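You operate a simulated robot arm through the tools that you are given. There is no shell and no other tool. Be economical: measure what you need, move in short steps, check, and stop when the job is done.

Carry out the task below with a simulated robot arm. There is one attempt and no reset: what you move stays moved.

## Task
Put things in order on the top of the oak linen table. At the end: the cream wool ball stands where the brown wax tub stood; the green bottle stands where the purple carton marked oats stood; the purple carton marked oats is in the grey bucket; the brown wax tub stands where the green bottle stood; the black battery is in the orange bucket; whatever was shut is shut again. Leave all else as you found it, and nothing knocked over.
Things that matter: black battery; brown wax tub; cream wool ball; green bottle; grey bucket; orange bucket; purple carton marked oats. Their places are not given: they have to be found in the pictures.

Only the result counts: the job must be done as asked and must still hold three seconds after the hand-in. Knocking over, shifting, dropping, spilling or breaking anything else fails it.

## Robot
A 5-joint arm with a two-finger parallel gripper, fixed in place. Base frame: the origin is at the foot of the arm, x ahead of it, y to its left, z up; the work surface is at about z = 0. Readings come in m, degrees, newtons and seconds.
With the tool pointing down near the work surface it reaches from about 0.26 to 0.68 m from the base axis. Its first joint turns from -66.0 to 66.0 degrees. The tool tilts only in the upright plane through the base axis and itself; it spins freely about its own axis. Payload 2.9 kg.
The tool frame sits at the grasp point between the pads (the TCP): z along the fingers, y along the line on which they close. The tips reach 0.03 m beyond it. The gripper opens to 0.11 m. The fingers are 0.02 m wide and 0.01 m thick; the gripper's body (0.048 by 0.112 m) begins 0.055 m behind the TCP.
Orientation is told as [roll, pitch, yaw] about the base's x, y, z axes, in that order, counted from this pose: with the fingers straight down and closing along the base's y, the tool's x points along the base's -x, its y along +y and its z along -z.

## Interface
- The arm moves only by the tool arm_command. Its argument "steps" is one flat list of numbers, 7 for each row, row after row: the opening in per cent of the stroke, from 0 (shut) to 100 (fully open), then the shift along the tool's x, y, z in units of 200 mm (1.0 is 200 mm), then the turn, a rotation vector about the tool's x, y, z in units of 45 degrees (1.0 is 45 degrees). In form: [grip, dx, dy, dz, rx, ry, rz, grip, dx, dy, dz, rx, ry, rz, ...]. A call has 1 to 8 rows; each row is the pose to reach, as a shift and turn from the pose commanded when the call began, along the tool's axes at that moment. A call with a number of a shift or a turn outside -1 to 1 is refused whole. Rows are played at 5 a second. More than 0.05 m and 8.6 degrees between two rows, or a gripper value outside its range, and nothing of the call is played. A pose out of reach is approached as far as the arm can. The call stops where the force on the tool passes 40 N (or 10 N more than at its start, if that is more) or the arm is blocked; 0.2 s more then pass. The fingers move at their own pace (about 0.108 m/s each) and stop on an object; they squeeze with about 24 N. The grip force told is the motor's: it shows also when the fingers shut on nothing. Time passes only in rows, and 0.2 s behind the last, so rows that repeat a pose let the fingers close. It gives the time, the measured TCP pose, the force on the tool (base axes), the opening and the grip force at its end, in the units of the frame above (readings bear some noise), with the torque about the TCP (base axes, N m) and any sound that the robot's microphone picked up.
- Cameras (640 x 400 px; columns grow to the right, rows downward): "scene" is fixed at [0.0347, -0.4433, 0.6259]; the picture's right is [0.79, -0.61, 0.00], its down [-0.27, -0.35, -0.89] and it looks along [0.54, 0.71, -0.45] (base axes); focal length 245 px, centre (320, 200). "wrist" rides on the gripper at [0.072, 0.017, -0.103] in the tool frame; the picture's right is [-0.23, 0.97, 0.00], its down [-0.76, -0.18, -0.62] and it looks along [-0.61, -0.14, 0.78] (tool axes); focal length 222 px, centre (320, 200).
- camera(camera): a new picture of that camera. The clock stands still meanwhile.
- locate(camera, pixels): for up to 12 pixels [column, row] of the newest picture of that camera ("zoom" is the newest enlarged one), the place [x, y, z] in the base frame of the surface seen there, good to about 0.002 m, but the place of the scene camera against the robot may be out by one fixed shift of up to 0.012 m in any direction. The clock stands still meanwhile.
- zoom(camera, box): a new picture of the part [left, top, right, bottom] of that camera's present view, enlarged. The clock stands still meanwhile.
- close_job(): hands the job in; it is judged then, once.

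Work in short steps. Measure before you move; look again where a grasp or a placing could have gone wrong, and mend it. You have 80 turns and 54 pictures in all, those below and enlarged ones among them. Open the gripper and draw the arm clear of the work before you hand the job in, unless the task says otherwise; then end with one line.

The tools are called after "Call:" by a JSON object that holds its "op" and its "data". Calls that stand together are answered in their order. arm_command: Moves the arm, as the interface text tells. Its arguments: {"type":"object","properties":{"steps":{"type":"array","items":{"type":"number"}}},"required":["steps"]} The other tools are called the same way: camera (camera) takes a picture; locate (camera, pixels) gives the place of the surface under pixels of a picture; zoom (camera, box) takes an enlarged picture of a part of a camera's view; close_job () hands the job in.

At the start:

```text
clock: 0.0
tcp_pos: [0.3508, 0.1315, 0.4927]
ee_rot: [0.0, 0.0, 0.0]
ft_force: [-0.2, 0.0, -0.1]
moment: [0.04, -0.01, 0.01]
grip_width: 0.1103
grasp_force: 0.0
```

scene: 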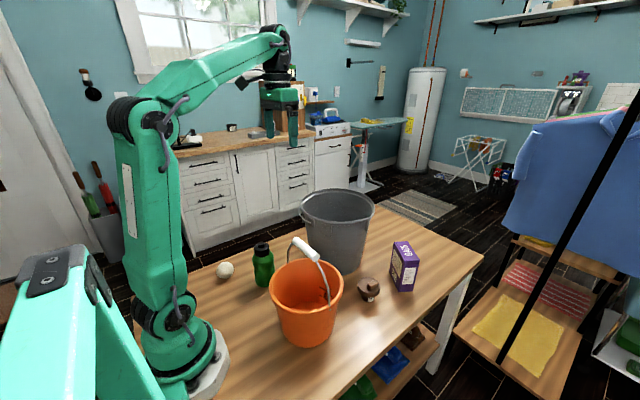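
wrist: 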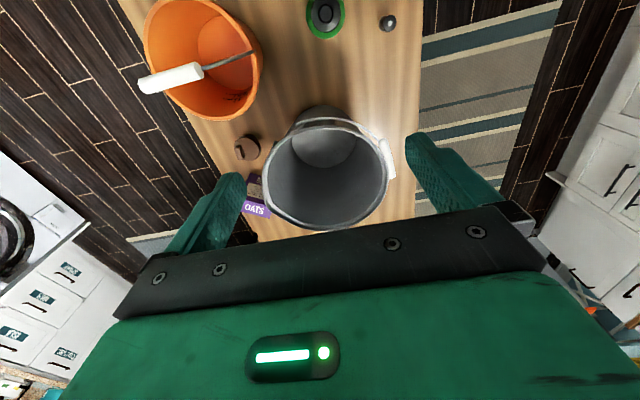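

The pictures show the ball (225,270), bottle (263,265), orange bucket (307,300), grey bucket (337,230), tub (369,289) and carton (404,267), but no battery yet. I zoom in to find it.

Call:
{"op": "zoom", "data": {"camera": "scene", "box": [190, 180, 490, 368]}}

Call:
{"op": "zoom", "data": {"camera": "wrist", "box": [130, 0, 450, 250]}}

```text
2.13 times, centred on (340, 274) of scene
```

zoom: 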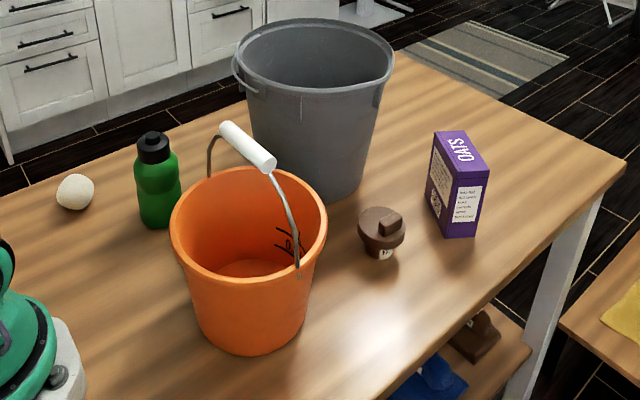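

```text
1.60 times, centred on (290, 125) of wrist
```

zoom: 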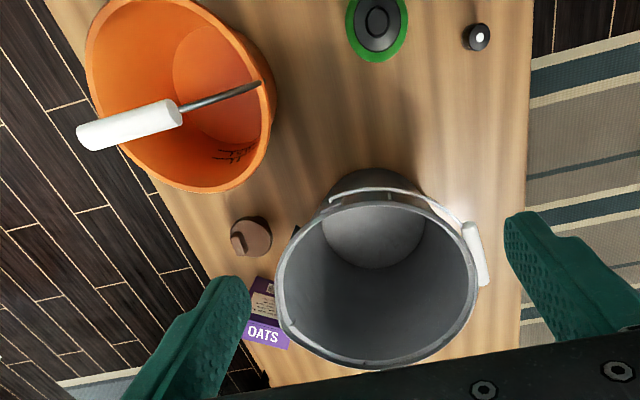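

The wrist zoom shows a dark thing with a white dot at (478,37), possibly the battery, and another dark bit at (295,232). I measure those and the others.

Call:
{"op": "locate", "data": {"camera": "zoom", "pixels": [[478, 37], [470, 46], [500, 40], [378, 20], [295, 232], [248, 235], [264, 335], [265, 290], [470, 240], [375, 240], [130, 125], [250, 260]]}}

Call:
{"op": "locate", "data": {"camera": "scene", "pixels": [[225, 270], [225, 264], [262, 248], [264, 272], [369, 284], [404, 247], [404, 275], [307, 275], [225, 282], [370, 297], [400, 262], [410, 280]]}}

```text
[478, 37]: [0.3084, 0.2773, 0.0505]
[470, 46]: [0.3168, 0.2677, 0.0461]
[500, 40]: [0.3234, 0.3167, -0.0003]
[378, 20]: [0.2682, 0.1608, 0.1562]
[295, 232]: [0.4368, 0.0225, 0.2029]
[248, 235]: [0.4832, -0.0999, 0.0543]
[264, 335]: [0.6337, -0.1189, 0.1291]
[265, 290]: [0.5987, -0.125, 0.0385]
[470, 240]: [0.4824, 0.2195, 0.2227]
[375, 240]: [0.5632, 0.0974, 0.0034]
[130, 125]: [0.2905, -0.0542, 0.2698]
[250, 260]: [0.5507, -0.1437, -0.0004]
```

```text
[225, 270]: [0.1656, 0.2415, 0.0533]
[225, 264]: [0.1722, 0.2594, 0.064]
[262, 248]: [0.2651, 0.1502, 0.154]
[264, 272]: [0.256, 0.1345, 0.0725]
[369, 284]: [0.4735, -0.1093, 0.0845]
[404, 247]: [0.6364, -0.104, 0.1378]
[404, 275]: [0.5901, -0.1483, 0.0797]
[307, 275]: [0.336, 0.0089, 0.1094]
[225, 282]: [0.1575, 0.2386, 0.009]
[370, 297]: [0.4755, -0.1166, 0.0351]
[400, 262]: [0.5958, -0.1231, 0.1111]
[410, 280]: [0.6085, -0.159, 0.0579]
```

The battery is standing at about (0.31, 0.275). I move the wrist to look at the tub and carton from nearer.

Call:
{"op": "arm_command", "data": {"steps": [100, 0.05, -0.2, 0.04, 0, 0, 0, 100, 0.1, -0.4, 0.08, 0, 0, 0, 100, 0.15, -0.6, 0.12, 0, 0, 0, 100, 0.2, -0.8, 0.16, 0, 0, 0, 100, 0.25, -1.0, 0.2, 0, 0, 0]}}

Call:
{"op": "camera", "data": {"camera": "wrist"}}

```text
clock: 1.2
tcp_pos: [0.299, -0.0671, 0.4568]
ee_rot: [0.0, 0.0, -0.1]
ft_force: [-0.3, 0.1, -0.3]
moment: [0.01, -0.01, 0.0]
grip_width: 0.1097
grasp_force: 0.0
```

```text
49 pictures are left
```

wrist: 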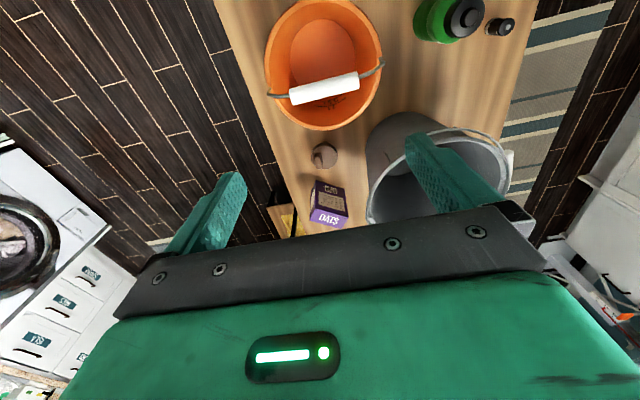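

The carton (330,203), tub (323,155) and orange bucket (323,65) are all visible now. I zoom in and measure.

Call:
{"op": "zoom", "data": {"camera": "wrist", "box": [240, 130, 400, 230]}}

Call:
{"op": "locate", "data": {"camera": "zoom", "pixels": [[288, 320], [290, 335], [415, 355], [425, 320], [432, 350], [280, 350], [400, 375], [335, 100], [310, 100], [370, 100], [335, 60], [355, 340]]}}

Call:
{"op": "locate", "data": {"camera": "wrist", "pixels": [[268, 60], [380, 60], [330, 2], [330, 128], [275, 95], [370, 95], [324, 88], [300, 40], [330, 50], [370, 215], [506, 150], [440, 130]]}}

```text
4.00 times, centred on (320, 180) of wrist
```

zoom: 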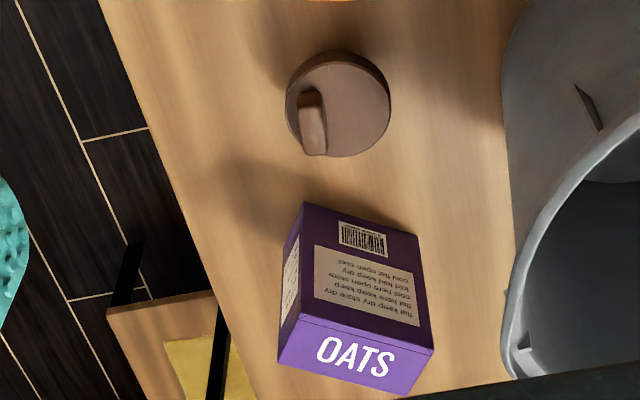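

```text
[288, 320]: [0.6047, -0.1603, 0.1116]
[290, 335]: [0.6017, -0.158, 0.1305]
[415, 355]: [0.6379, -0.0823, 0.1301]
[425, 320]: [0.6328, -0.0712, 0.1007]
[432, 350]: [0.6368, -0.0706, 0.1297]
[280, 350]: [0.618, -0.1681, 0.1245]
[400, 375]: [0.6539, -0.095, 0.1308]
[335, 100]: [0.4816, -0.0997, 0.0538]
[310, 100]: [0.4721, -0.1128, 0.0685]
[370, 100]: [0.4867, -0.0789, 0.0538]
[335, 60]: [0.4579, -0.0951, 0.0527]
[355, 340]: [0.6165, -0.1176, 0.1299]
```

```text
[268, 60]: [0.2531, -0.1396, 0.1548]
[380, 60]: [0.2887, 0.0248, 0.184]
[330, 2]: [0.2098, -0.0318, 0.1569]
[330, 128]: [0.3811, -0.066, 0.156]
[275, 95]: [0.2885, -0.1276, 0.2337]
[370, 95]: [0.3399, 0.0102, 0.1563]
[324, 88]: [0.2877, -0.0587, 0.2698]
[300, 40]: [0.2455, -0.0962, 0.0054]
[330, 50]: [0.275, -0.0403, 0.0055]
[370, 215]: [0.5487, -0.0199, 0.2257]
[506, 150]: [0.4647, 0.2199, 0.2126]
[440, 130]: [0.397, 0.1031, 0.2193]
```

Carton top edges run from (0.602,-0.158) to (0.637,-0.071). The orange bucket is centred near (0.293,-0.062), with its handle upright at x≈0.288. I'll fetch the battery with the tool spun half a turn so the camera side stays clear of the handle, turning as I travel.

Call:
{"op": "arm_command", "data": {"steps": [100, 0, 0.11, 0.03, 0, 0, 0.125, 100, 0, 0.22, 0.06, 0, 0, 0.25, 100, 0, 0.33, 0.09, 0, 0, 0.375, 100, 0, 0.44, 0.12, 0, 0, 0.5, 100, 0, 0.55, 0.15, 0, 0, 0.625, 100, 0, 0.66, 0.18, 0, 0, 0.75, 100, 0, 0.77, 0.21, 0, 0, 0.875, 100, 0, 0.88, 0.24, 0, 0, 1.0]}}

```text
clock: 3.0
tcp_pos: [0.298, 0.1071, 0.4069]
ee_rot: [0.0, 0.0, -45.1]
ft_force: [-0.2, -0.2, 0.1]
moment: [-0.02, -0.02, 0.01]
grip_width: 0.1101
grasp_force: 0.1
```

Turning works (positive rz gives negative yaw). I go on to above the battery.

Call:
{"op": "arm_command", "data": {"steps": [100, 0.067, 0.08, 0.1, 0, 0, 0.125, 90, 0.134, 0.159, 0.22, 0, 0, 0.25, 80, 0.201, 0.2385, 0.34, 0, 0, 0.375, 70, 0.2685, 0.318, 0.46, 0, 0, 0.5, 60, 0.3356, 0.3975, 0.58, 0, 0, 0.625, 60, 0.4, 0.477, 0.7, 0, 0, 0.75, 60, 0.47, 0.5565, 0.82, 0, 0, 0.875, 60, 0.537, 0.636, 0.95, 0, 0, 1.0]}}

Call:
{"op": "camera", "data": {"camera": "wrist"}}

```text
clock: 4.8
tcp_pos: [0.3146, 0.2748, 0.2145]
ee_rot: [0.0, 0.0, -90.1]
ft_force: [0.1, 0.6, 0.0]
moment: [0.02, 0.01, -0.02]
grip_width: 0.0659
grasp_force: 0.1
```

```text
47 pictures are left
```

wrist: 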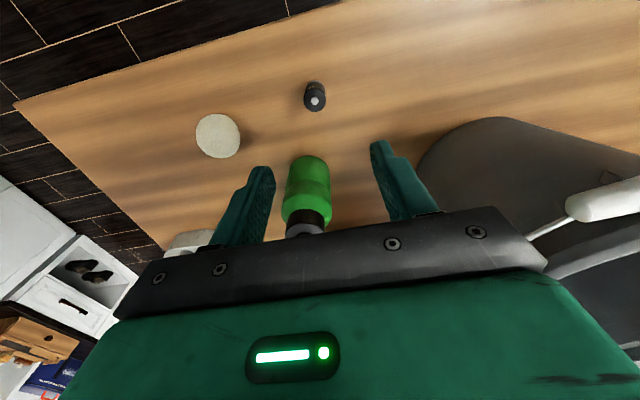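

The battery is at (315,98), the ball at (218,136) and the bottle at (307,190). I measure them.

Call:
{"op": "locate", "data": {"camera": "wrist", "pixels": [[316, 103], [307, 100], [324, 100], [315, 86], [218, 136], [200, 136], [236, 136], [307, 165], [292, 185], [325, 185], [308, 217], [306, 103]]}}

```text
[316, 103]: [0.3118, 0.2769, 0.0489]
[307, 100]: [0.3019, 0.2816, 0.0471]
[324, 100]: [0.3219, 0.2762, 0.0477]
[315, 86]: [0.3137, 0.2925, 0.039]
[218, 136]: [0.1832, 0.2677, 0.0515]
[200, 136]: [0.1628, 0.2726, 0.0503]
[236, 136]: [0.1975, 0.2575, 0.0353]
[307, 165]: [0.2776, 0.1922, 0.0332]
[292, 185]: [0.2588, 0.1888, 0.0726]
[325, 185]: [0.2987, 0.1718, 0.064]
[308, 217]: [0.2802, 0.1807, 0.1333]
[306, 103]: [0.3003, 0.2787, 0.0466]
```

I descend over the battery at (0.312,0.279) and grip it.

Call:
{"op": "arm_command", "data": {"steps": [60, 0.02, -0.013, 0.2, 0, 0, 0, 60, 0.02, -0.013, 0.4, 0, 0, 0, 60, 0.02, -0.013, 0.6, 0, 0, 0, 60, 0.02, -0.013, 0.78, 0, 0, 0, 60, 0.02, -0.013, 0.88, 0, 0, 0, 60, 0.02, -0.013, 0.88, 0, 0, 0, 0, 0.02, -0.013, 0.88, 0, 0, 0, 0, 0.02, -0.013, 0.88, 0, 0, 0]}}

```text
clock: 6.6
tcp_pos: [0.312, 0.2779, 0.0411]
ee_rot: [0.0, 0.0, -90.0]
ft_force: [-0.1, 0.2, 0.4]
moment: [-0.04, -0.01, -0.03]
grip_width: 0.0248
grasp_force: 24.0
```

The battery is held (0.0248 m). I lift and keep turning.

Call:
{"op": "arm_command", "data": {"steps": [0, 0, 0, -0.1, 0, 0, 0, 0, 0, 0, -0.25, 0, 0, 0.14, 0, 0, 0, -0.4, 0, 0, 0.28, 0, 0, 0, -0.55, 0, 0, 0.42, 0, 0, 0, -0.7, 0, 0, 0.56, 0, 0, 0, -0.85, 0, 0, 0.7, 0, 0, 0, -1.0, 0, 0, 0.85, 0, 0, 0, -1.0, 0, 0, 1.0]}}

```text
clock: 8.4
tcp_pos: [0.3283, 0.2578, 0.2402]
ee_rot: [0.0, 0.0, -134.6]
ft_force: [-0.3, 0.1, -1.2]
moment: [0.01, 0.03, -0.01]
grip_width: 0.0247
grasp_force: 23.9
out of reach, approached as far as the arm can: row 8
```

At yaw -135 here the spin limit was met (azimuth 38°). Moving toward the bucket frees that, so I rise and travel towards y≈0.06 without turning.

Call:
{"op": "arm_command", "data": {"steps": [0, 0, 0, -0.2, 0, 0, 0, 0, -0.08, 0.1, -0.4, 0, 0, 0, 0, -0.18, 0.21, -0.6, 0, 0, 0, 0, -0.28, 0.32, -0.7, 0, 0, 0, 0, -0.38, 0.44, -0.7, 0, 0, 0, 0, -0.48, 0.56, -0.7, 0, 0, 0, 0, -0.58, 0.67, -0.7, 0, 0, 0, 0, -0.65, 0.76, -0.7, 0, 0, 0]}}

```text
clock: 10.2
tcp_pos: [0.343, 0.0613, 0.3788]
ee_rot: [0.1, -0.1, -135.0]
ft_force: [0.4, 0.3, 0.0]
moment: [-0.04, -0.02, 0.03]
grip_width: 0.0247
grasp_force: 24.5
```

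Now I go above the far half of the orange bucket, (0.337,-0.06), finishing the turn.

Call:
{"op": "arm_command", "data": {"steps": [0, -0.056, 0.051, 0, 0, 0, 0.11, 0, -0.112, 0.102, 0, 0, 0, 0.22, 0, -0.168, 0.153, 0, 0, 0, 0.33, 0, -0.224, 0.204, 0, 0, 0, 0.45, 0, -0.28, 0.255, 0, 0, 0, 0.56, 0, -0.337, 0.305, 0, 0, 0, 0.67, 0, -0.393, 0.356, 0, 0, 0, 0.78, 0, -0.449, 0.407, 0, 0, 0, 0.9]}}

Call:
{"op": "camera", "data": {"camera": "scene"}}

Call:
{"op": "camera", "data": {"camera": "wrist"}}

```text
clock: 12.0
tcp_pos: [0.3381, -0.0639, 0.376]
ee_rot: [-0.1, 0.1, -175.7]
ft_force: [0.1, -0.7, -1.6]
moment: [-0.01, -0.02, -0.01]
grip_width: 0.0247
grasp_force: 24.6
```

```text
46 pictures are left
```

scene: 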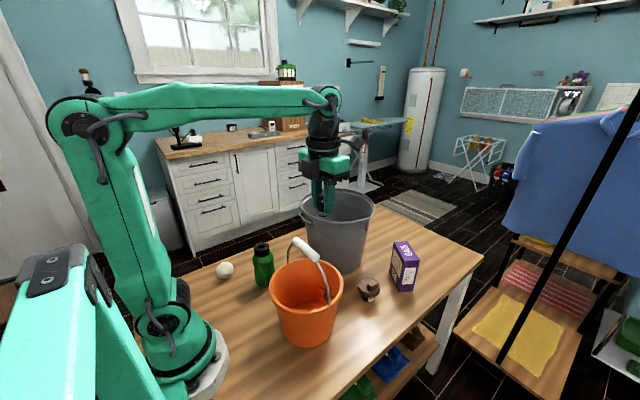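

```text
45 pictures are left
```

wrist: 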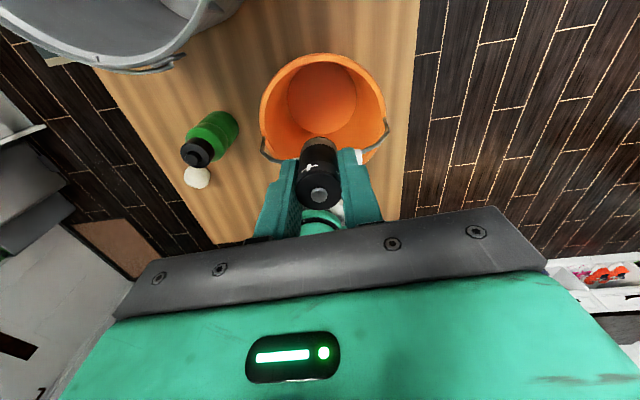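

The wrist and forearm sit well above the hand. I measure their clearance, and the bucket and handle, before lowering.

Call:
{"op": "locate", "data": {"camera": "scene", "pixels": [[325, 105], [322, 155], [300, 112], [250, 118], [346, 165], [292, 240], [318, 255]]}}

Call:
{"op": "locate", "data": {"camera": "wrist", "pixels": [[325, 57], [268, 110], [383, 100], [325, 85], [266, 150], [384, 138], [370, 155], [290, 66], [360, 66], [330, 110]]}}

```text
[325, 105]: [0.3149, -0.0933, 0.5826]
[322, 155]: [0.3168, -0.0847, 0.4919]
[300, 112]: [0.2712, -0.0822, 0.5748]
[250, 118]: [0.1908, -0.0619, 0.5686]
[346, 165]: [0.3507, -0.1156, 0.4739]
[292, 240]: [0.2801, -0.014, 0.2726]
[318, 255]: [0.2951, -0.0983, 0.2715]
```

```text
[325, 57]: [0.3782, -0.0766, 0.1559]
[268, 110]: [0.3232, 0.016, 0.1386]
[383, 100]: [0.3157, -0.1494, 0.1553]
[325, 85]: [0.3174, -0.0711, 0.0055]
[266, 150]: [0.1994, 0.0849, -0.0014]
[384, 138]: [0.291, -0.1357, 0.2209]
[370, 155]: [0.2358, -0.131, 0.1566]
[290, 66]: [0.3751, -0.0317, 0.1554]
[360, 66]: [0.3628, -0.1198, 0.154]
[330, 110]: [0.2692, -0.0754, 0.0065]
```

The forearm's underside is about 0.2 m above the TCP, so it clears the handle (top ≈0.285). I lower towards the far half of the bucket.

Call:
{"op": "arm_command", "data": {"steps": [0, 0.015, 0, 0.2, 0, 0, 0, 0, 0.015, 0, 0.4, 0, 0, 0, 0, 0.015, 0, 0.55, 0, 0, 0, 0, 0.015, 0, 0.65, 0, 0, 0, 0, 0.015, 0, 0.75, 0, 0, 0, 0, 0.015, 0, 0.85, 0, 0, 0, 0, 0.015, 0, 1.0, 0, 0, 0]}}

Call:
{"op": "zoom", "data": {"camera": "scene", "box": [220, 130, 420, 360]}}

```text
clock: 13.6
tcp_pos: [0.3397, -0.0627, 0.1762]
ee_rot: [0.0, 0.0, -175.6]
ft_force: [0.6, -0.1, -0.7]
moment: [0.02, 0.09, 0.02]
grip_width: 0.0246
grasp_force: 23.9
```

```text
1.74 times, centred on (320, 245) of scene
```

zoom: 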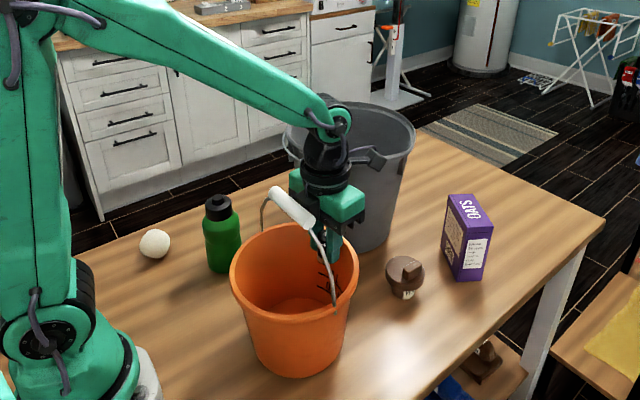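

Clear of the handle. I lower to about z 0.115 and release, then rise straight up.

Call:
{"op": "arm_command", "data": {"steps": [0, 0, 0, 0.1, 0, 0, 0, 0, 0, 0, 0.2, 0, 0, 0, 0, 0, 0, 0.3, 0, 0, 0, 0, 0, 0, 0.3, 0, 0, 0, 50, 0, 0, 0.3, 0, 0, 0, 50, 0, 0, 0.3, 0, 0, 0, 50, 0, 0, 0.15, 0, 0, 0, 50, 0, 0, 0, 0, 0, 0]}}

Call:
{"op": "arm_command", "data": {"steps": [50, 0, 0, -0.2, 0, 0, 0, 50, 0, 0, -0.4, 0, 0, 0, 50, 0, 0, -0.6, 0, 0, 0, 50, 0, 0, -0.8, 0, 0, 0, 50, 0, 0, -1, 0, 0, 0]}}

Call:
{"op": "camera", "data": {"camera": "wrist"}}

```text
clock: 15.4
tcp_pos: [0.343, -0.0629, 0.177]
ee_rot: [0.1, 0.0, -175.5]
ft_force: [1.6, 1.8, -0.1]
moment: [-0.04, 0.05, -0.04]
grip_width: 0.0546
grasp_force: 0.0
```

```text
clock: 16.6
tcp_pos: [0.3418, -0.0615, 0.3811]
ee_rot: [0.0, -0.1, -175.5]
ft_force: [0.2, 0.8, 0.2]
moment: [-0.01, -0.02, 0.01]
grip_width: 0.0553
grasp_force: 0.1
```

```text
43 pictures are left
```

wrist: 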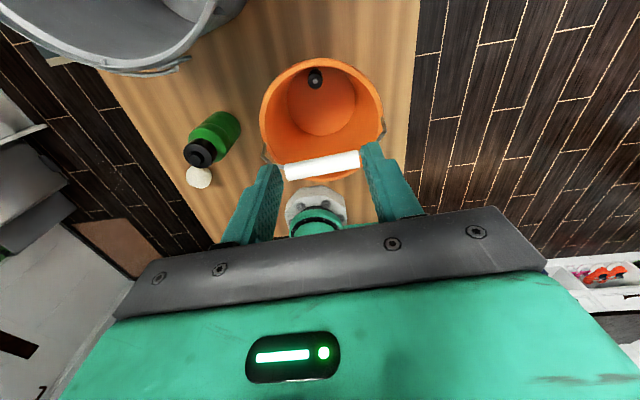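

The battery stands in the orange bucket at (315,78). Now I go over to the carton, turning back 45° on the way.

Call:
{"op": "arm_command", "data": {"steps": [60, 0.122, 0.044, 0, 0, 0, -0.125, 70, 0.244, 0.088, 0, 0, 0, -0.25, 80, 0.366, 0.132, 0, 0, 0, -0.375, 90, 0.4875, 0.176, 0, 0, 0, -0.5, 100, 0.61, 0.22, 0, 0, 0, -0.625, 100, 0.73, 0.264, 0, 0, 0, -0.75, 100, 0.853, 0.308, 0, 0, 0, -0.875, 100, 0.975, 0.352, 0, 0, 0, -1]}}

Call:
{"op": "camera", "data": {"camera": "wrist"}}

```text
clock: 18.4
tcp_pos: [0.544, -0.1163, 0.378]
ee_rot: [0.0, 0.0, -130.4]
ft_force: [-0.1, 1.1, 0.5]
moment: [-0.01, 0.0, 0.01]
grip_width: 0.1101
grasp_force: 0.1
```

```text
42 pictures are left
```

wrist: 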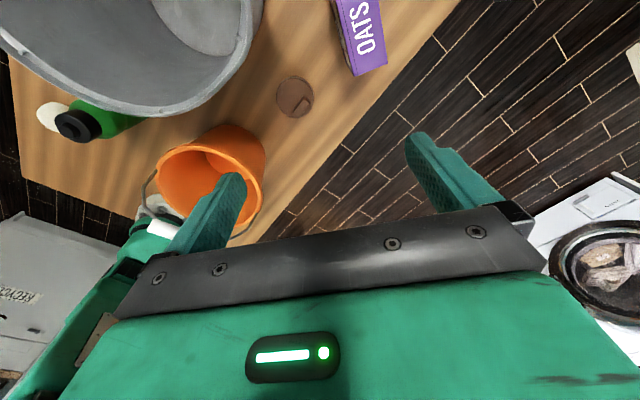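

I see the carton's top at (362,35) and the tub's lid at (295,97), and measure both.

Call:
{"op": "zoom", "data": {"camera": "wrist", "box": [250, 0, 410, 130]}}

Call:
{"op": "locate", "data": {"camera": "wrist", "pixels": [[356, 73], [386, 62], [336, 5], [345, 40], [352, 60], [378, 20], [383, 45], [276, 97], [313, 97], [294, 79], [294, 116], [365, 35]]}}

```text
3.08 times, centred on (330, 65) of wrist
```

zoom: 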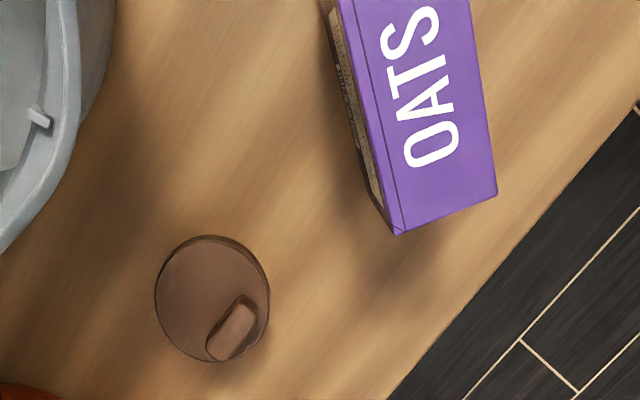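

```text
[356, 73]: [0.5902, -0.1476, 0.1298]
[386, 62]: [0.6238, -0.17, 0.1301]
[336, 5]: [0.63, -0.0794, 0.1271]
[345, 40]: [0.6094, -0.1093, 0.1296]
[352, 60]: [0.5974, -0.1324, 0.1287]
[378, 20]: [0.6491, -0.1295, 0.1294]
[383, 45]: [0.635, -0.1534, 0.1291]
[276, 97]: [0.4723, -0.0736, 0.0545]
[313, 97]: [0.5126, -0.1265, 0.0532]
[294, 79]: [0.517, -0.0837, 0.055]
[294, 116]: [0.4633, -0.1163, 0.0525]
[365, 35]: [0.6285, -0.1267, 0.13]
```

Carton: long axis along (0.51,0.86), about 0.04 deep, centre (0.6315,-0.120), so yaw -120.7. The tub's lid is centred at (0.491,-0.100). I move above the carton.

Call:
{"op": "arm_command", "data": {"steps": [100, 0.06, 0.08, 0.1, 0, 0, -0.05, 100, 0.12, 0.16, 0.25, 0, 0, -0.1, 100, 0.18, 0.24, 0.4, 0, 0, -0.15, 100, 0.24, 0.31, 0.55, 0, 0, -0.216, 100, 0.2695, 0.345, 0.7, 0, 0, -0.216, 100, 0.2695, 0.345, 0.85, 0, 0, -0.216, 100, 0.2695, 0.345, 0.85, 0, 0, -0.216]}}

Call:
{"op": "camera", "data": {"camera": "wrist"}}

```text
clock: 20.0
tcp_pos: [0.6282, -0.1204, 0.2069]
ee_rot: [0.0, 0.0, -120.7]
ft_force: [1.3, -0.9, 0.4]
moment: [0.02, -0.01, -0.02]
grip_width: 0.1101
grasp_force: 0.0
```

```text
40 pictures are left
```

wrist: 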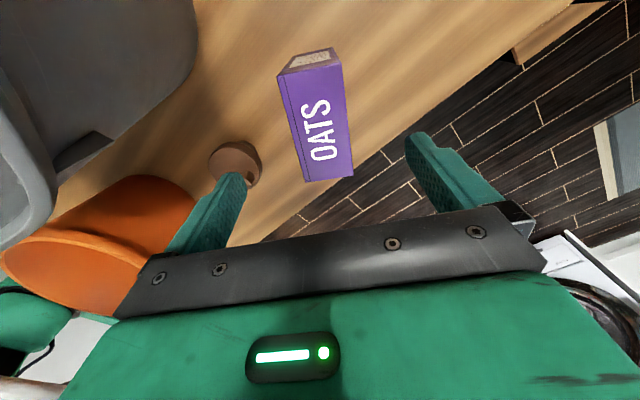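

I check the carton's corners from here.

Call:
{"op": "locate", "data": {"camera": "wrist", "pixels": [[305, 180], [352, 175], [280, 77], [338, 64], [320, 130], [298, 150], [289, 110], [346, 120], [214, 160], [235, 145]]}}

```text
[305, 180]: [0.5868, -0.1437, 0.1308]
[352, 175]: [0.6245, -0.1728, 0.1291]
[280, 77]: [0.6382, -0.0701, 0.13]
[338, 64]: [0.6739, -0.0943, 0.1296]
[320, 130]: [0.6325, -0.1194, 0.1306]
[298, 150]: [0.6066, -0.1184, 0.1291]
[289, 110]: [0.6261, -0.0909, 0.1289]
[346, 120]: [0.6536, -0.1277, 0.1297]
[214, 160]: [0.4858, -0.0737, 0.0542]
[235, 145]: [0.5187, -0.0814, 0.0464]
```

Refined: centre (0.631,-0.120), yaw about -123.5. I descend to z≈0.09 and grip the carton.

Call:
{"op": "arm_command", "data": {"steps": [100, 0.008, 0.011, 0.15, 0, 0, 0.062, 100, 0.008, 0.011, 0.3, 0, 0, 0.062, 100, 0.008, 0.011, 0.45, 0, 0, 0.062, 100, 0.008, 0.011, 0.585, 0, 0, 0.062, 100, 0.008, 0.011, 0.585, 0, 0, 0.062, 0, 0.008, 0.011, 0.585, 0, 0, 0.062, 0, 0.008, 0.011, 0.585, 0, 0, 0.062, 0, 0.008, 0.011, 0.585, 0, 0, 0.062]}}

```text
clock: 21.8
tcp_pos: [0.6307, -0.1218, 0.0918]
ee_rot: [0.0, 0.0, -123.7]
ft_force: [-0.5, -0.1, 0.0]
moment: [-0.03, 0.03, 0.0]
grip_width: 0.0473
grasp_force: 24.0
```

Gripped (0.047 m). I lift it and draw back a little.

Call:
{"op": "arm_command", "data": {"steps": [0, 0, 0, -0.08, 0, 0, 0, 0, 0, 0, -0.2, 0, 0, 0, 0, 0, 0, -0.35, 0, 0, 0, 0, -0.03, -0.05, -0.5, 0, 0, 0, 0, -0.07, -0.1, -0.65, 0, 0, 0, 0, -0.11, -0.15, -0.8, 0, 0, 0, 0, -0.14, -0.2, -0.92, 0, 0, 0, 0, -0.167, -0.25, -1.0, 0, 0, 0]}}

Call:
{"op": "arm_command", "data": {"steps": [0, 0, 0, -0.15, 0, 0, 0, 0, 0, 0, -0.3, 0, 0, 0, 0, 0, 0, -0.45, 0, 0, 0]}}

Call:
{"op": "camera", "data": {"camera": "scene"}}

Call:
{"op": "locate", "data": {"camera": "scene", "pixels": [[302, 212], [373, 210], [325, 196], [338, 232], [310, 225], [366, 226], [262, 244]]}}

```text
clock: 23.6
tcp_pos: [0.5709, -0.1249, 0.2944]
ee_rot: [0.1, 0.0, -123.6]
ft_force: [0.5, -1.1, -0.9]
moment: [-0.02, -0.01, 0.02]
grip_width: 0.0472
grasp_force: 24.0
```

```text
clock: 24.4
tcp_pos: [0.5656, -0.1205, 0.3762]
ee_rot: [-0.3, 0.0, -123.7]
ft_force: [0.4, 0.3, -1.2]
moment: [-0.01, 0.08, 0.03]
grip_width: 0.0473
grasp_force: 24.0
out of reach, approached as far as the arm can: row 3
```

```text
39 pictures are left
```

scene: 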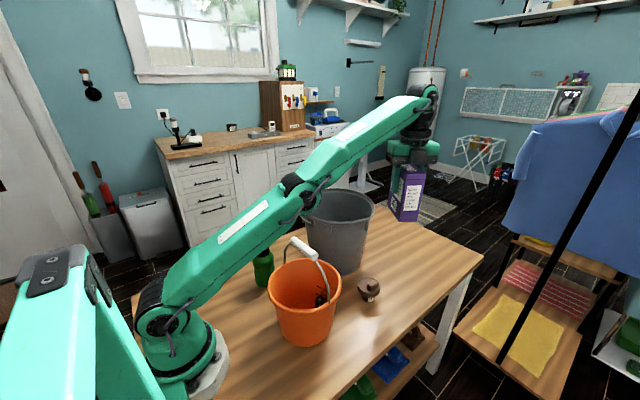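

```text
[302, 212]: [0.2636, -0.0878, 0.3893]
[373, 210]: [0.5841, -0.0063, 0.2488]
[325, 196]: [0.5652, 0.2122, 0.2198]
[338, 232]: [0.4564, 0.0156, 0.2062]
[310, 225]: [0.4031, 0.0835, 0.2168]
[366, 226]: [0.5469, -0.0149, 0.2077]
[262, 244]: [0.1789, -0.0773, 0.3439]
```

The grey bucket's rim centre is about (0.517,0.102). I carry the carton above it at the same height.

Call:
{"op": "arm_command", "data": {"steps": [0, 0.1, -0.102, 0, 0, 0, 0, 0, 0.21, -0.22, 0, 0, 0, 0, 0, 0.33, -0.345, 0, 0, 0, 0, 0, 0.45, -0.47, 0, 0, 0, 0, 0, 0.57, -0.595, 0, 0, 0, 0, 0, 0.69, -0.72, 0, 0, 0, 0, 0, 0.78, -0.816, 0, 0, 0, 0, 0, 0.78, -0.816, 0, 0, 0, 0]}}

Call:
{"op": "camera", "data": {"camera": "wrist"}}

```text
clock: 26.2
tcp_pos: [0.5176, 0.099, 0.3805]
ee_rot: [0.0, 0.0, -123.5]
ft_force: [0.0, 0.5, -1.3]
moment: [-0.02, -0.01, -0.02]
grip_width: 0.0472
grasp_force: 23.5
```

```text
38 pictures are left
```

wrist: 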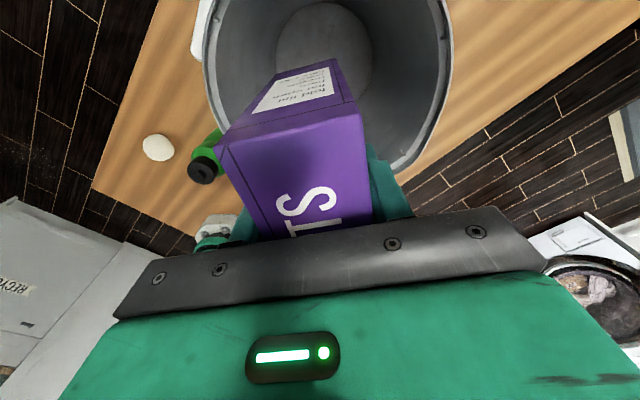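

I check the rim and floor positions before lowering.

Call:
{"op": "locate", "data": {"camera": "wrist", "pixels": [[209, 60], [449, 60], [430, 130], [443, 20], [276, 45], [371, 45], [330, 5], [225, 130], [205, 30]]}}

```text
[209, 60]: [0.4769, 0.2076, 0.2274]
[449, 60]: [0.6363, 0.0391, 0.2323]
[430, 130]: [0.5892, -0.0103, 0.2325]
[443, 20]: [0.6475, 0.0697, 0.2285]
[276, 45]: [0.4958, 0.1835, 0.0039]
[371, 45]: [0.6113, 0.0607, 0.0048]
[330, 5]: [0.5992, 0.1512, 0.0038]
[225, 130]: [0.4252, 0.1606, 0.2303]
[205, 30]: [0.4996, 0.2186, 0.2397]
```

Rim centre is about (0.525,0.100) with radius 0.125, and the floor is at z≈0.004. I lower the carton in.

Call:
{"op": "arm_command", "data": {"steps": [0, 0.026, 0.03, 0.1, 0, 0, 0, 0, 0.026, 0.03, 0.25, 0, 0, 0, 0, 0.026, 0.03, 0.4, 0, 0, 0, 0, 0.026, 0.03, 0.55, 0, 0, 0, 0, 0.026, 0.03, 0.7, 0, 0, 0, 0, 0.026, 0.03, 0.85, 0, 0, 0, 0, 0.026, 0.03, 1.0, 0, 0, 0]}}

Call:
{"op": "camera", "data": {"camera": "scene"}}

```text
clock: 27.8
tcp_pos: [0.526, 0.0989, 0.1793]
ee_rot: [0.1, 0.0, -123.5]
ft_force: [-0.1, 0.5, 0.0]
moment: [-0.01, -0.02, 0.02]
grip_width: 0.0473
grasp_force: 23.9
```

```text
37 pictures are left
```

scene: 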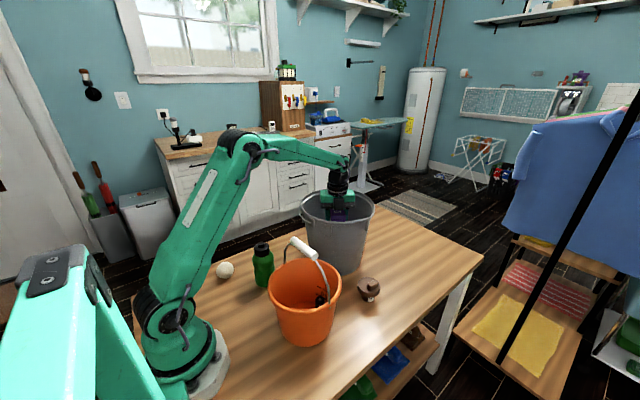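

Clear all round. I lower to z≈0.101, release and rise a little.

Call:
{"op": "arm_command", "data": {"steps": [0, 0, 0, 0.12, 0, 0, 0, 0, 0, 0, 0.24, 0, 0, 0, 0, 0, 0, 0.33, 0, 0, 0, 0, 0, 0, 0.385, 0, 0, 0, 0, 0, 0, 0.385, 0, 0, 0, 65, 0, 0, 0.385, 0, 0, 0, 65, 0, 0, 0.385, 0, 0, 0, 65, 0, 0, 0.25, 0, 0, 0]}}

Call:
{"op": "arm_command", "data": {"steps": [65, 0, 0, -0.15, 0, 0, 0, 65, 0, 0, -0.3, 0, 0, 0, 65, 0, 0, -0.45, 0, 0, 0, 65, 0, 0, -0.6, 0, 0, 0, 65, 0, 0, -0.8, 0, 0, 0, 65, 0, 0, -1, 0, 0, 0]}}

Call:
{"op": "camera", "data": {"camera": "wrist"}}

```text
clock: 29.6
tcp_pos: [0.5237, 0.1008, 0.1287]
ee_rot: [0.0, -0.1, -123.6]
ft_force: [0.2, 0.2, 0.2]
moment: [0.0, -0.04, 0.03]
grip_width: 0.0714
grasp_force: 0.0
```

```text
clock: 31.0
tcp_pos: [0.526, 0.0991, 0.3285]
ee_rot: [0.0, 0.0, -123.6]
ft_force: [-0.3, 0.6, 0.2]
moment: [0.0, 0.0, -0.03]
grip_width: 0.0716
grasp_force: 0.1
```

```text
36 pictures are left
```

wrist: 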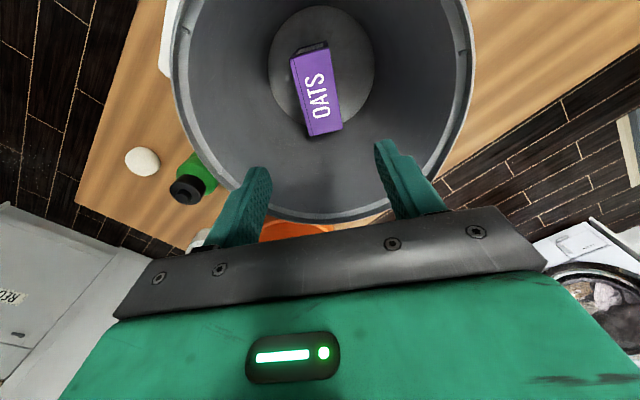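

The carton stands inside the grey bucket at (318,92). Next is the bottle, so I travel back above it, turning to yaw -90.

Call:
{"op": "arm_command", "data": {"steps": [70, -0.043, -0.121, 0, 0, 0, -0.09, 80, -0.086, -0.243, 0, 0, 0, -0.18, 90, -0.129, -0.364, 0, 0, 0, -0.28, 100, -0.1725, -0.4855, 0, 0, 0, -0.37, 100, -0.216, -0.607, 0, 0, 0, -0.46, 100, -0.259, -0.728, 0, 0, 0, -0.56, 100, -0.302, -0.85, 0, 0, 0, -0.65, 100, -0.345, -0.971, 0, 0, 0, -0.747]}}

Call:
{"op": "camera", "data": {"camera": "wrist"}}

```text
clock: 32.8
tcp_pos: [0.3238, 0.1534, 0.329]
ee_rot: [-0.1, -0.1, -89.9]
ft_force: [-0.2, 1.1, -0.3]
moment: [0.04, 0.01, 0.0]
grip_width: 0.1102
grasp_force: 0.0
```

```text
35 pictures are left
```

wrist: 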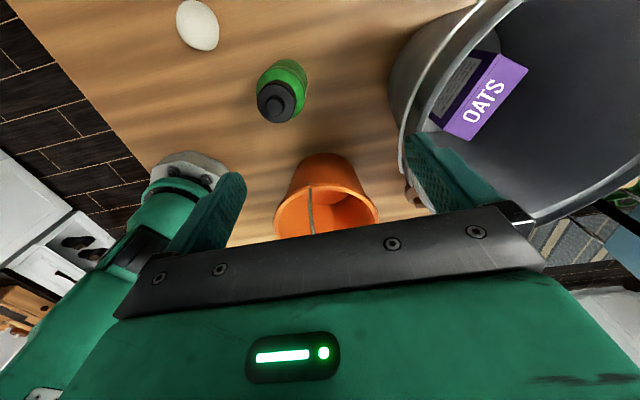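

The bottle's cap is at (275,101). I zoom in and measure it and its body.

Call:
{"op": "zoom", "data": {"camera": "wrist", "box": [160, 0, 320, 130]}}

Call:
{"op": "locate", "data": {"camera": "wrist", "pixels": [[275, 102], [258, 102], [293, 104], [275, 86], [275, 120], [305, 85], [262, 75], [285, 62], [197, 25], [178, 25], [217, 25], [200, 50]]}}

```text
3.08 times, centred on (240, 65) of wrist
```

zoom: 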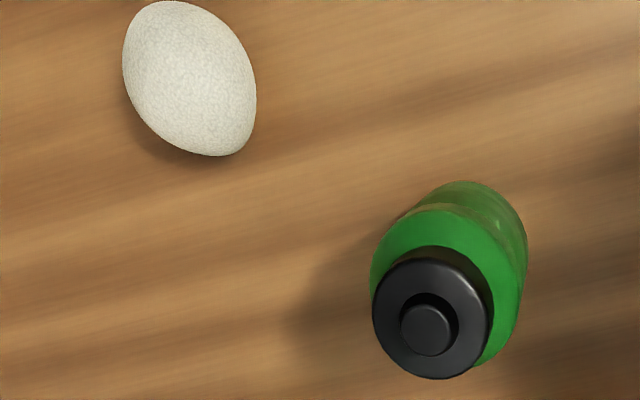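

```text
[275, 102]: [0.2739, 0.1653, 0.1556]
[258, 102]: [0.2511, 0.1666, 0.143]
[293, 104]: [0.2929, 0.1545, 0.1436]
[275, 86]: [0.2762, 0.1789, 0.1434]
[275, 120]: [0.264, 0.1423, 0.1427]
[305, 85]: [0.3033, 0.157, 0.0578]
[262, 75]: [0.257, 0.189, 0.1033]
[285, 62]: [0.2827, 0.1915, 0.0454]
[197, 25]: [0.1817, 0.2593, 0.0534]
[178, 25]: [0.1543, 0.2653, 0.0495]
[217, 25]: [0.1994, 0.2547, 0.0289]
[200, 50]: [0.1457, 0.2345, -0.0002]
```

Bottle axis is (0.271,0.160), radius about 0.032, top 0.157. I centre over it and come down to z≈0.2.

Call:
{"op": "arm_command", "data": {"steps": [100, 0.015, -0.14, 0.05, 0, 0, 0, 100, 0.033, -0.264, 0.15, 0, 0, 0, 100, 0.033, -0.264, 0.3, 0, 0, 0, 100, 0.033, -0.264, 0.45, 0, 0, 0, 100, 0.033, -0.264, 0.6, 0, 0, 0, 100, 0.033, -0.264, 0.6, 0, 0, 0]}}

Call:
{"op": "camera", "data": {"camera": "wrist"}}

```text
clock: 34.2
tcp_pos: [0.272, 0.1567, 0.2083]
ee_rot: [0.0, 0.0, -89.9]
ft_force: [1.0, 0.1, -0.3]
moment: [0.0, -0.05, -0.02]
grip_width: 0.1102
grasp_force: 0.1
```

```text
33 pictures are left
```

wrist: 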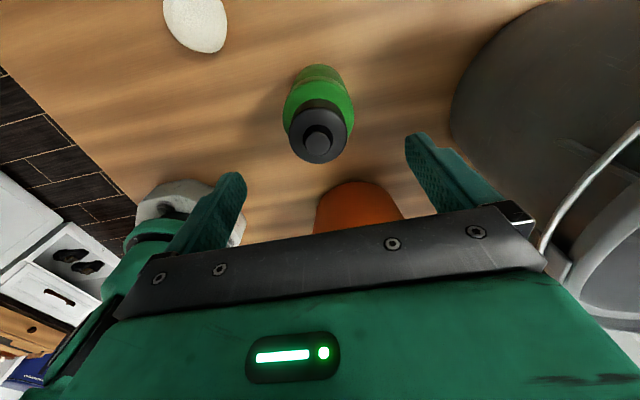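

Well centred. I descend to z≈0.109 and grip the bottle.

Call:
{"op": "arm_command", "data": {"steps": [100, 0.015, -0.004, 0.15, 0, 0, 0, 100, 0.015, -0.004, 0.3, 0, 0, 0, 100, 0.015, -0.004, 0.42, 0, 0, 0, 100, 0.015, -0.004, 0.495, 0, 0, 0, 100, 0.015, -0.004, 0.495, 0, 0, 0, 0, 0.015, -0.004, 0.495, 0, 0, 0, 0, 0.015, -0.004, 0.495, 0, 0, 0, 0, 0.015, -0.004, 0.495, 0, 0, 0]}}

```text
clock: 36.0
tcp_pos: [0.2706, 0.1604, 0.1079]
ee_rot: [0.0, 0.0, -89.9]
ft_force: [0.9, 0.4, -0.4]
moment: [0.01, 0.02, 0.01]
grip_width: 0.0656
grasp_force: 24.1
```

Gripped (0.0656 m). I lift straight up.

Call:
{"op": "arm_command", "data": {"steps": [0, 0, 0, -0.08, 0, 0, 0, 0, 0, 0, -0.2, 0, 0, 0, 0, 0, 0, -0.36, 0, 0, 0, 0, 0, 0, -0.52, 0, 0, 0, 0, 0, 0, -0.68, 0, 0, 0, 0, 0, 0, -0.84, 0, 0, 0, 0, 0, 0, -1.0, 0, 0, 0]}}

```text
clock: 37.6
tcp_pos: [0.2694, 0.1605, 0.3111]
ee_rot: [0.0, 0.0, -90.1]
ft_force: [-0.3, 0.7, -0.7]
moment: [-0.04, 0.01, -0.02]
grip_width: 0.0656
grasp_force: 24.0
```

I raise to z≈0.39 and cross between the buckets' tops towards (0.46,-0.02).

Call:
{"op": "arm_command", "data": {"steps": [0, 0, 0, -0.2, 0, 0, 0, 0, -0.06, 0.07, -0.4, 0, 0, 0, 0, -0.2, 0.21, -0.4, 0, 0, 0, 0, -0.34, 0.36, -0.4, 0, 0, 0, 0, -0.48, 0.51, -0.4, 0, 0, 0, 0, -0.62, 0.66, -0.4, 0, 0, 0, 0, -0.76, 0.8, -0.4, 0, 0, 0, 0, -0.9, 0.95, -0.4, 0, 0, 0]}}

```text
clock: 39.4
tcp_pos: [0.4589, -0.0224, 0.3923]
ee_rot: [0.0, 0.0, -89.9]
ft_force: [0.6, 0.7, -0.9]
moment: [0.03, -0.01, 0.04]
grip_width: 0.0657
grasp_force: 23.6
```

Next I go on to the carton's old place (0.631,-0.120), coming down as I clear the grey bucket.

Call:
{"op": "arm_command", "data": {"steps": [0, -0.16, 0.15, 0, 0, 0, 0, 0, -0.33, 0.3, 0, 0, 0, 0, 0, -0.49, 0.45, 0.05, 0, 0, 0, 0, -0.49, 0.58, 0.2, 0, 0, 0, 0, -0.49, 0.72, 0.38, 0, 0, 0, 0, -0.49, 0.86, 0.56, 0, 0, 0, 0, -0.49, 0.86, 0.78, 0, 0, 0, 0, -0.49, 0.86, 1.0, 0, 0, 0]}}

```text
clock: 41.2
tcp_pos: [0.6369, -0.1186, 0.1889]
ee_rot: [0.1, 0.0, -90.1]
ft_force: [0.4, 0.2, -1.2]
moment: [0.0, 0.03, 0.0]
grip_width: 0.0659
grasp_force: 23.1
out of reach, approached as far as the arm can: row 6
```

I centre at (0.631,-0.120) and lower almost to the table.

Call:
{"op": "arm_command", "data": {"steps": [0, -0.007, -0.03, 0.1, 0, 0, 0, 0, -0.007, -0.03, 0.2, 0, 0, 0, 0, -0.007, -0.03, 0.3, 0, 0, 0, 0, -0.007, -0.03, 0.36, 0, 0, 0, 0, -0.007, -0.03, 0.385, 0, 0, 0, 0, -0.007, -0.03, 0.385, 0, 0, 0]}}

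```text
clock: 42.6
tcp_pos: [0.6285, -0.1167, 0.1112]
ee_rot: [-0.1, 0.0, -89.9]
ft_force: [0.5, 1.5, -1.1]
moment: [0.01, -0.02, 0.01]
grip_width: 0.0653
grasp_force: 23.3
```

A slight correction, touch down, release, and rise.

Call:
{"op": "arm_command", "data": {"steps": [0, -0.012, 0.008, 0.005, 0, 0, 0, 0, -0.012, 0.008, 0.014, 0, 0, 0, 0, -0.012, 0.008, 0.014, 0, 0, 0, 100, -0.012, 0.008, 0.014, 0, 0, 0, 100, -0.012, 0.008, 0.014, 0, 0, 0, 100, -0.012, 0.008, 0.014, 0, 0, 0, 100, -0.012, 0.008, -0.15, 0, 0, 0, 100, -0.012, 0.008, -0.35, 0, 0, 0]}}

Call:
{"op": "camera", "data": {"camera": "scene"}}

Call:
{"op": "camera", "data": {"camera": "wrist"}}

```text
clock: 44.4
tcp_pos: [0.6306, -0.1207, 0.184]
ee_rot: [0.0, 0.0, -90.0]
ft_force: [-0.3, -0.3, -0.2]
moment: [0.02, 0.02, 0.01]
grip_width: 0.1101
grasp_force: 0.2
```

```text
32 pictures are left
```

scene: 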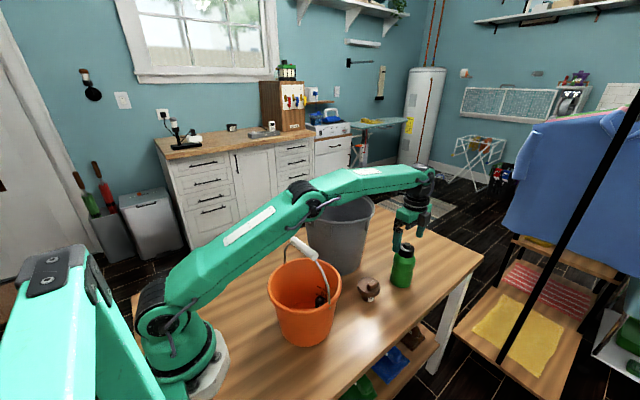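

```text
31 pictures are left
```

wrist: 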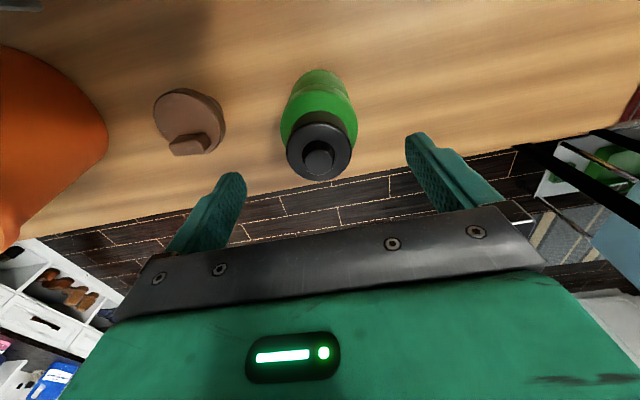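

The bottle stands upright in its new place. I rise and look closely at the tub.

Call:
{"op": "arm_command", "data": {"steps": [100, 0, 0, -0.2, 0, 0, 0, 100, 0, -0.1, -0.4, 0, 0, 0, 100, 0, -0.25, -0.5, 0, 0, 0, 100, 0.02, -0.4, -0.5, 0, 0, 0, 100, 0.05, -0.55, -0.45, 0, 0, 0, 100, 0.08, -0.69, -0.3, 0, 0, 0]}}

Call:
{"op": "zoom", "data": {"camera": "scene", "box": [330, 260, 430, 320]}}

Call:
{"op": "camera", "data": {"camera": "wrist"}}

```text
clock: 45.8
tcp_pos: [0.4877, -0.1062, 0.2436]
ee_rot: [0.1, 0.0, -90.0]
ft_force: [0.3, -0.1, -0.1]
moment: [0.04, 0.0, 0.0]
grip_width: 0.11
grasp_force: 0.0
```

```text
6.40 times, centred on (380, 290) of scene
```

zoom: 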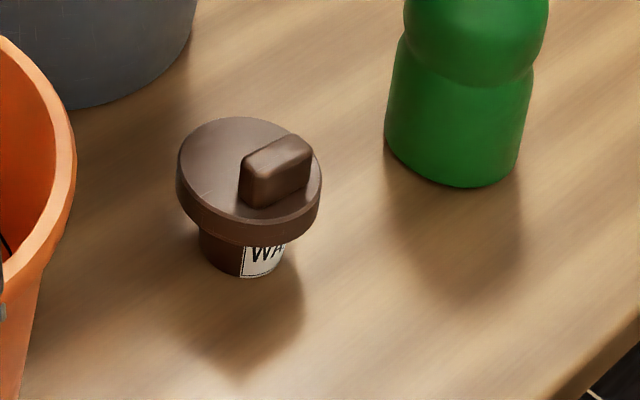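

```text
29 pictures are left
```

wrist: 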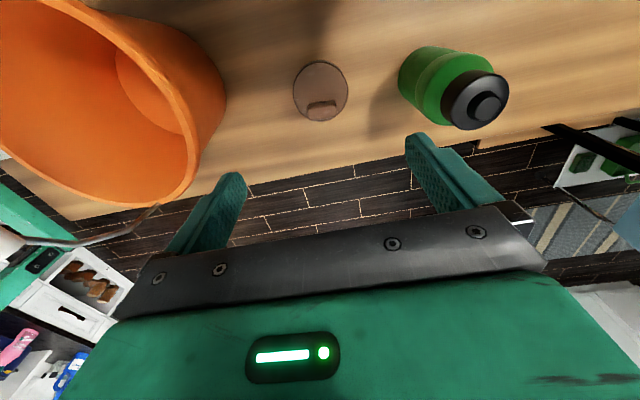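

The tub is a narrow body under a wide overhanging lid, with an off-centre lug on top. I measure its centre again here before gripping by the lid and testing with a tiny lift.

Call:
{"op": "locate", "data": {"camera": "wrist", "pixels": [[293, 92], [347, 92], [320, 62], [320, 120], [321, 104], [335, 104], [308, 106], [320, 80]]}}

Call:
{"op": "locate", "data": {"camera": "zoom", "pixels": [[250, 272], [215, 262], [250, 240], [250, 222], [182, 200], [320, 200], [290, 240], [275, 160]]}}

```text
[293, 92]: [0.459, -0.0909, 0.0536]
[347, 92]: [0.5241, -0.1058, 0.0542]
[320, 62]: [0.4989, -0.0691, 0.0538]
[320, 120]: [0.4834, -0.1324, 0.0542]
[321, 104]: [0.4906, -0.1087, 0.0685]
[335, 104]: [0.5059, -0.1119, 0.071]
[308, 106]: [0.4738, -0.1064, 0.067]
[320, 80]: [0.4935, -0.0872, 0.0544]
```

```text
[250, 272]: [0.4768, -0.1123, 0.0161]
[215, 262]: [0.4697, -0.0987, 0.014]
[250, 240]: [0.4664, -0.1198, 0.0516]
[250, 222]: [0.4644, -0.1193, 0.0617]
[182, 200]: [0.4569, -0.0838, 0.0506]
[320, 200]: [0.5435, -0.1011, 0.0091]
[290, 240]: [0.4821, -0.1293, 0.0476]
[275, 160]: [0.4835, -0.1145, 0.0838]
```

Tub centre is (0.491,-0.1005), lid from about z 0.036 to 0.054 with 0.066 diameter. I turn to yaw -45 for clearance from both buckets and come down part-way.

Call:
{"op": "arm_command", "data": {"steps": [100, 0.02, 0.01, 0.05, 0, 0, -0.125, 100, 0.028, 0.017, 0.1, 0, 0, -0.25, 100, 0.028, 0.017, 0.15, 0, 0, -0.375, 100, 0.028, 0.017, 0.2, 0, 0, -0.5, 100, 0.028, 0.017, 0.3, 0, 0, -0.625, 100, 0.028, 0.017, 0.4, 0, 0, -0.75, 100, 0.028, 0.017, 0.5, 0, 0, -0.875, 100, 0.028, 0.017, 0.6, 0, 0, -1]}}

Call:
{"op": "camera", "data": {"camera": "wrist"}}

```text
clock: 47.6
tcp_pos: [0.4942, -0.0976, 0.1226]
ee_rot: [0.0, 0.0, -44.8]
ft_force: [0.5, -0.2, 0.7]
moment: [-0.01, -0.02, -0.01]
grip_width: 0.1099
grasp_force: 0.0
```

```text
28 pictures are left
```

wrist: 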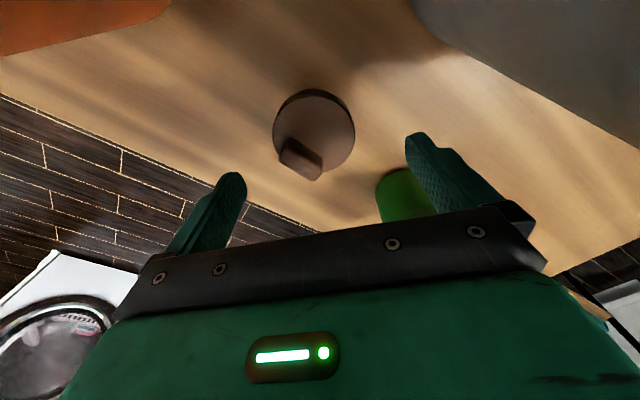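

Centred between the fingers. I go down to z≈0.045 and grip the lid.

Call:
{"op": "arm_command", "data": {"steps": [100, 0, -0.02, 0.1, 0, 0, 0, 100, 0, -0.02, 0.2, 0, 0, 0, 100, 0, -0.02, 0.3, 0, 0, 0, 100, 0, -0.02, 0.385, 0, 0, 0, 80, 0, -0.02, 0.385, 0, 0, 0, 0, 0, -0.02, 0.385, 0, 0, 0, 0, 0, -0.02, 0.385, 0, 0, 0]}}

Call:
{"op": "arm_command", "data": {"steps": [0, 0, 0, -0.03, 0, 0, 0, 0, 0, 0, -0.07, 0, 0, 0, 0, 0, 0, -0.12, 0, 0, 0]}}

Call:
{"op": "zoom", "data": {"camera": "scene", "box": [320, 230, 440, 320]}}

```text
clock: 49.2
tcp_pos: [0.4926, -0.102, 0.0448]
ee_rot: [-0.1, 0.0, -44.9]
ft_force: [-0.1, -0.1, 0.2]
moment: [0.0, -0.03, 0.01]
grip_width: 0.0654
grasp_force: 24.1
```

```text
clock: 50.0
tcp_pos: [0.4928, -0.1019, 0.0692]
ee_rot: [0.0, 0.1, -44.8]
ft_force: [0.8, 0.2, -0.5]
moment: [0.01, 0.0, -0.05]
grip_width: 0.0654
grasp_force: 23.9
```

```text
4.44 times, centred on (380, 275) of scene
```

zoom: 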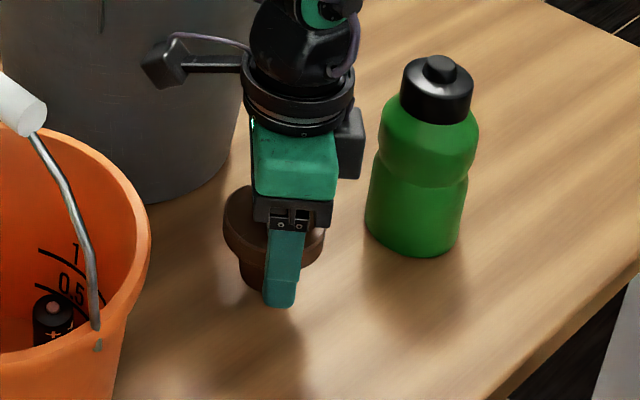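

The body seems to come up with the lid. I lift further and check again.

Call:
{"op": "arm_command", "data": {"steps": [0, 0, 0, -0.1, 0, 0, 0, 0, 0, 0, -0.2, 0, 0, 0, 0, 0, 0, -0.3, 0, 0, 0, 0, 0, 0, -0.4, 0, 0, 0]}}

Call:
{"op": "zoom", "data": {"camera": "scene", "box": [320, 210, 440, 310]}}

```text
clock: 51.0
tcp_pos: [0.4927, -0.1034, 0.1496]
ee_rot: [0.0, 0.0, -45.0]
ft_force: [-0.9, -0.3, -0.3]
moment: [0.03, -0.02, 0.02]
grip_width: 0.0653
grasp_force: 24.1
```

```text
4.00 times, centred on (380, 260) of scene
```

zoom: 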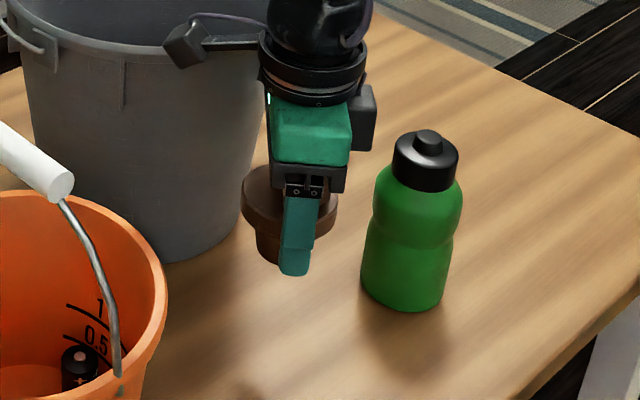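

The whole tub is lifted. I raise further and carry it across toward the bottle's old place.

Call:
{"op": "arm_command", "data": {"steps": [0, 0, 0, -0.2, 0, 0, 0, 0, 0, 0, -0.4, 0, 0, 0, 0, 0, 0, -0.6, 0, 0, 0, 0, 0.1, 0, -0.8, 0, 0, 0, 0, 0.25, 0, -1.0, 0, 0, 0, 0, 0.45, 0.01, -1.0, 0, 0, 0, 0, 0.65, 0.03, -1.0, 0, 0, 0, 0, 0.85, 0.07, -1.0, 0, 0, 0]}}

```text
clock: 52.8
tcp_pos: [0.3817, 0.0275, 0.351]
ee_rot: [0.0, 0.1, -45.0]
ft_force: [-0.9, 0.0, -1.0]
moment: [-0.02, 0.0, -0.03]
grip_width: 0.0651
grasp_force: 24.0
```

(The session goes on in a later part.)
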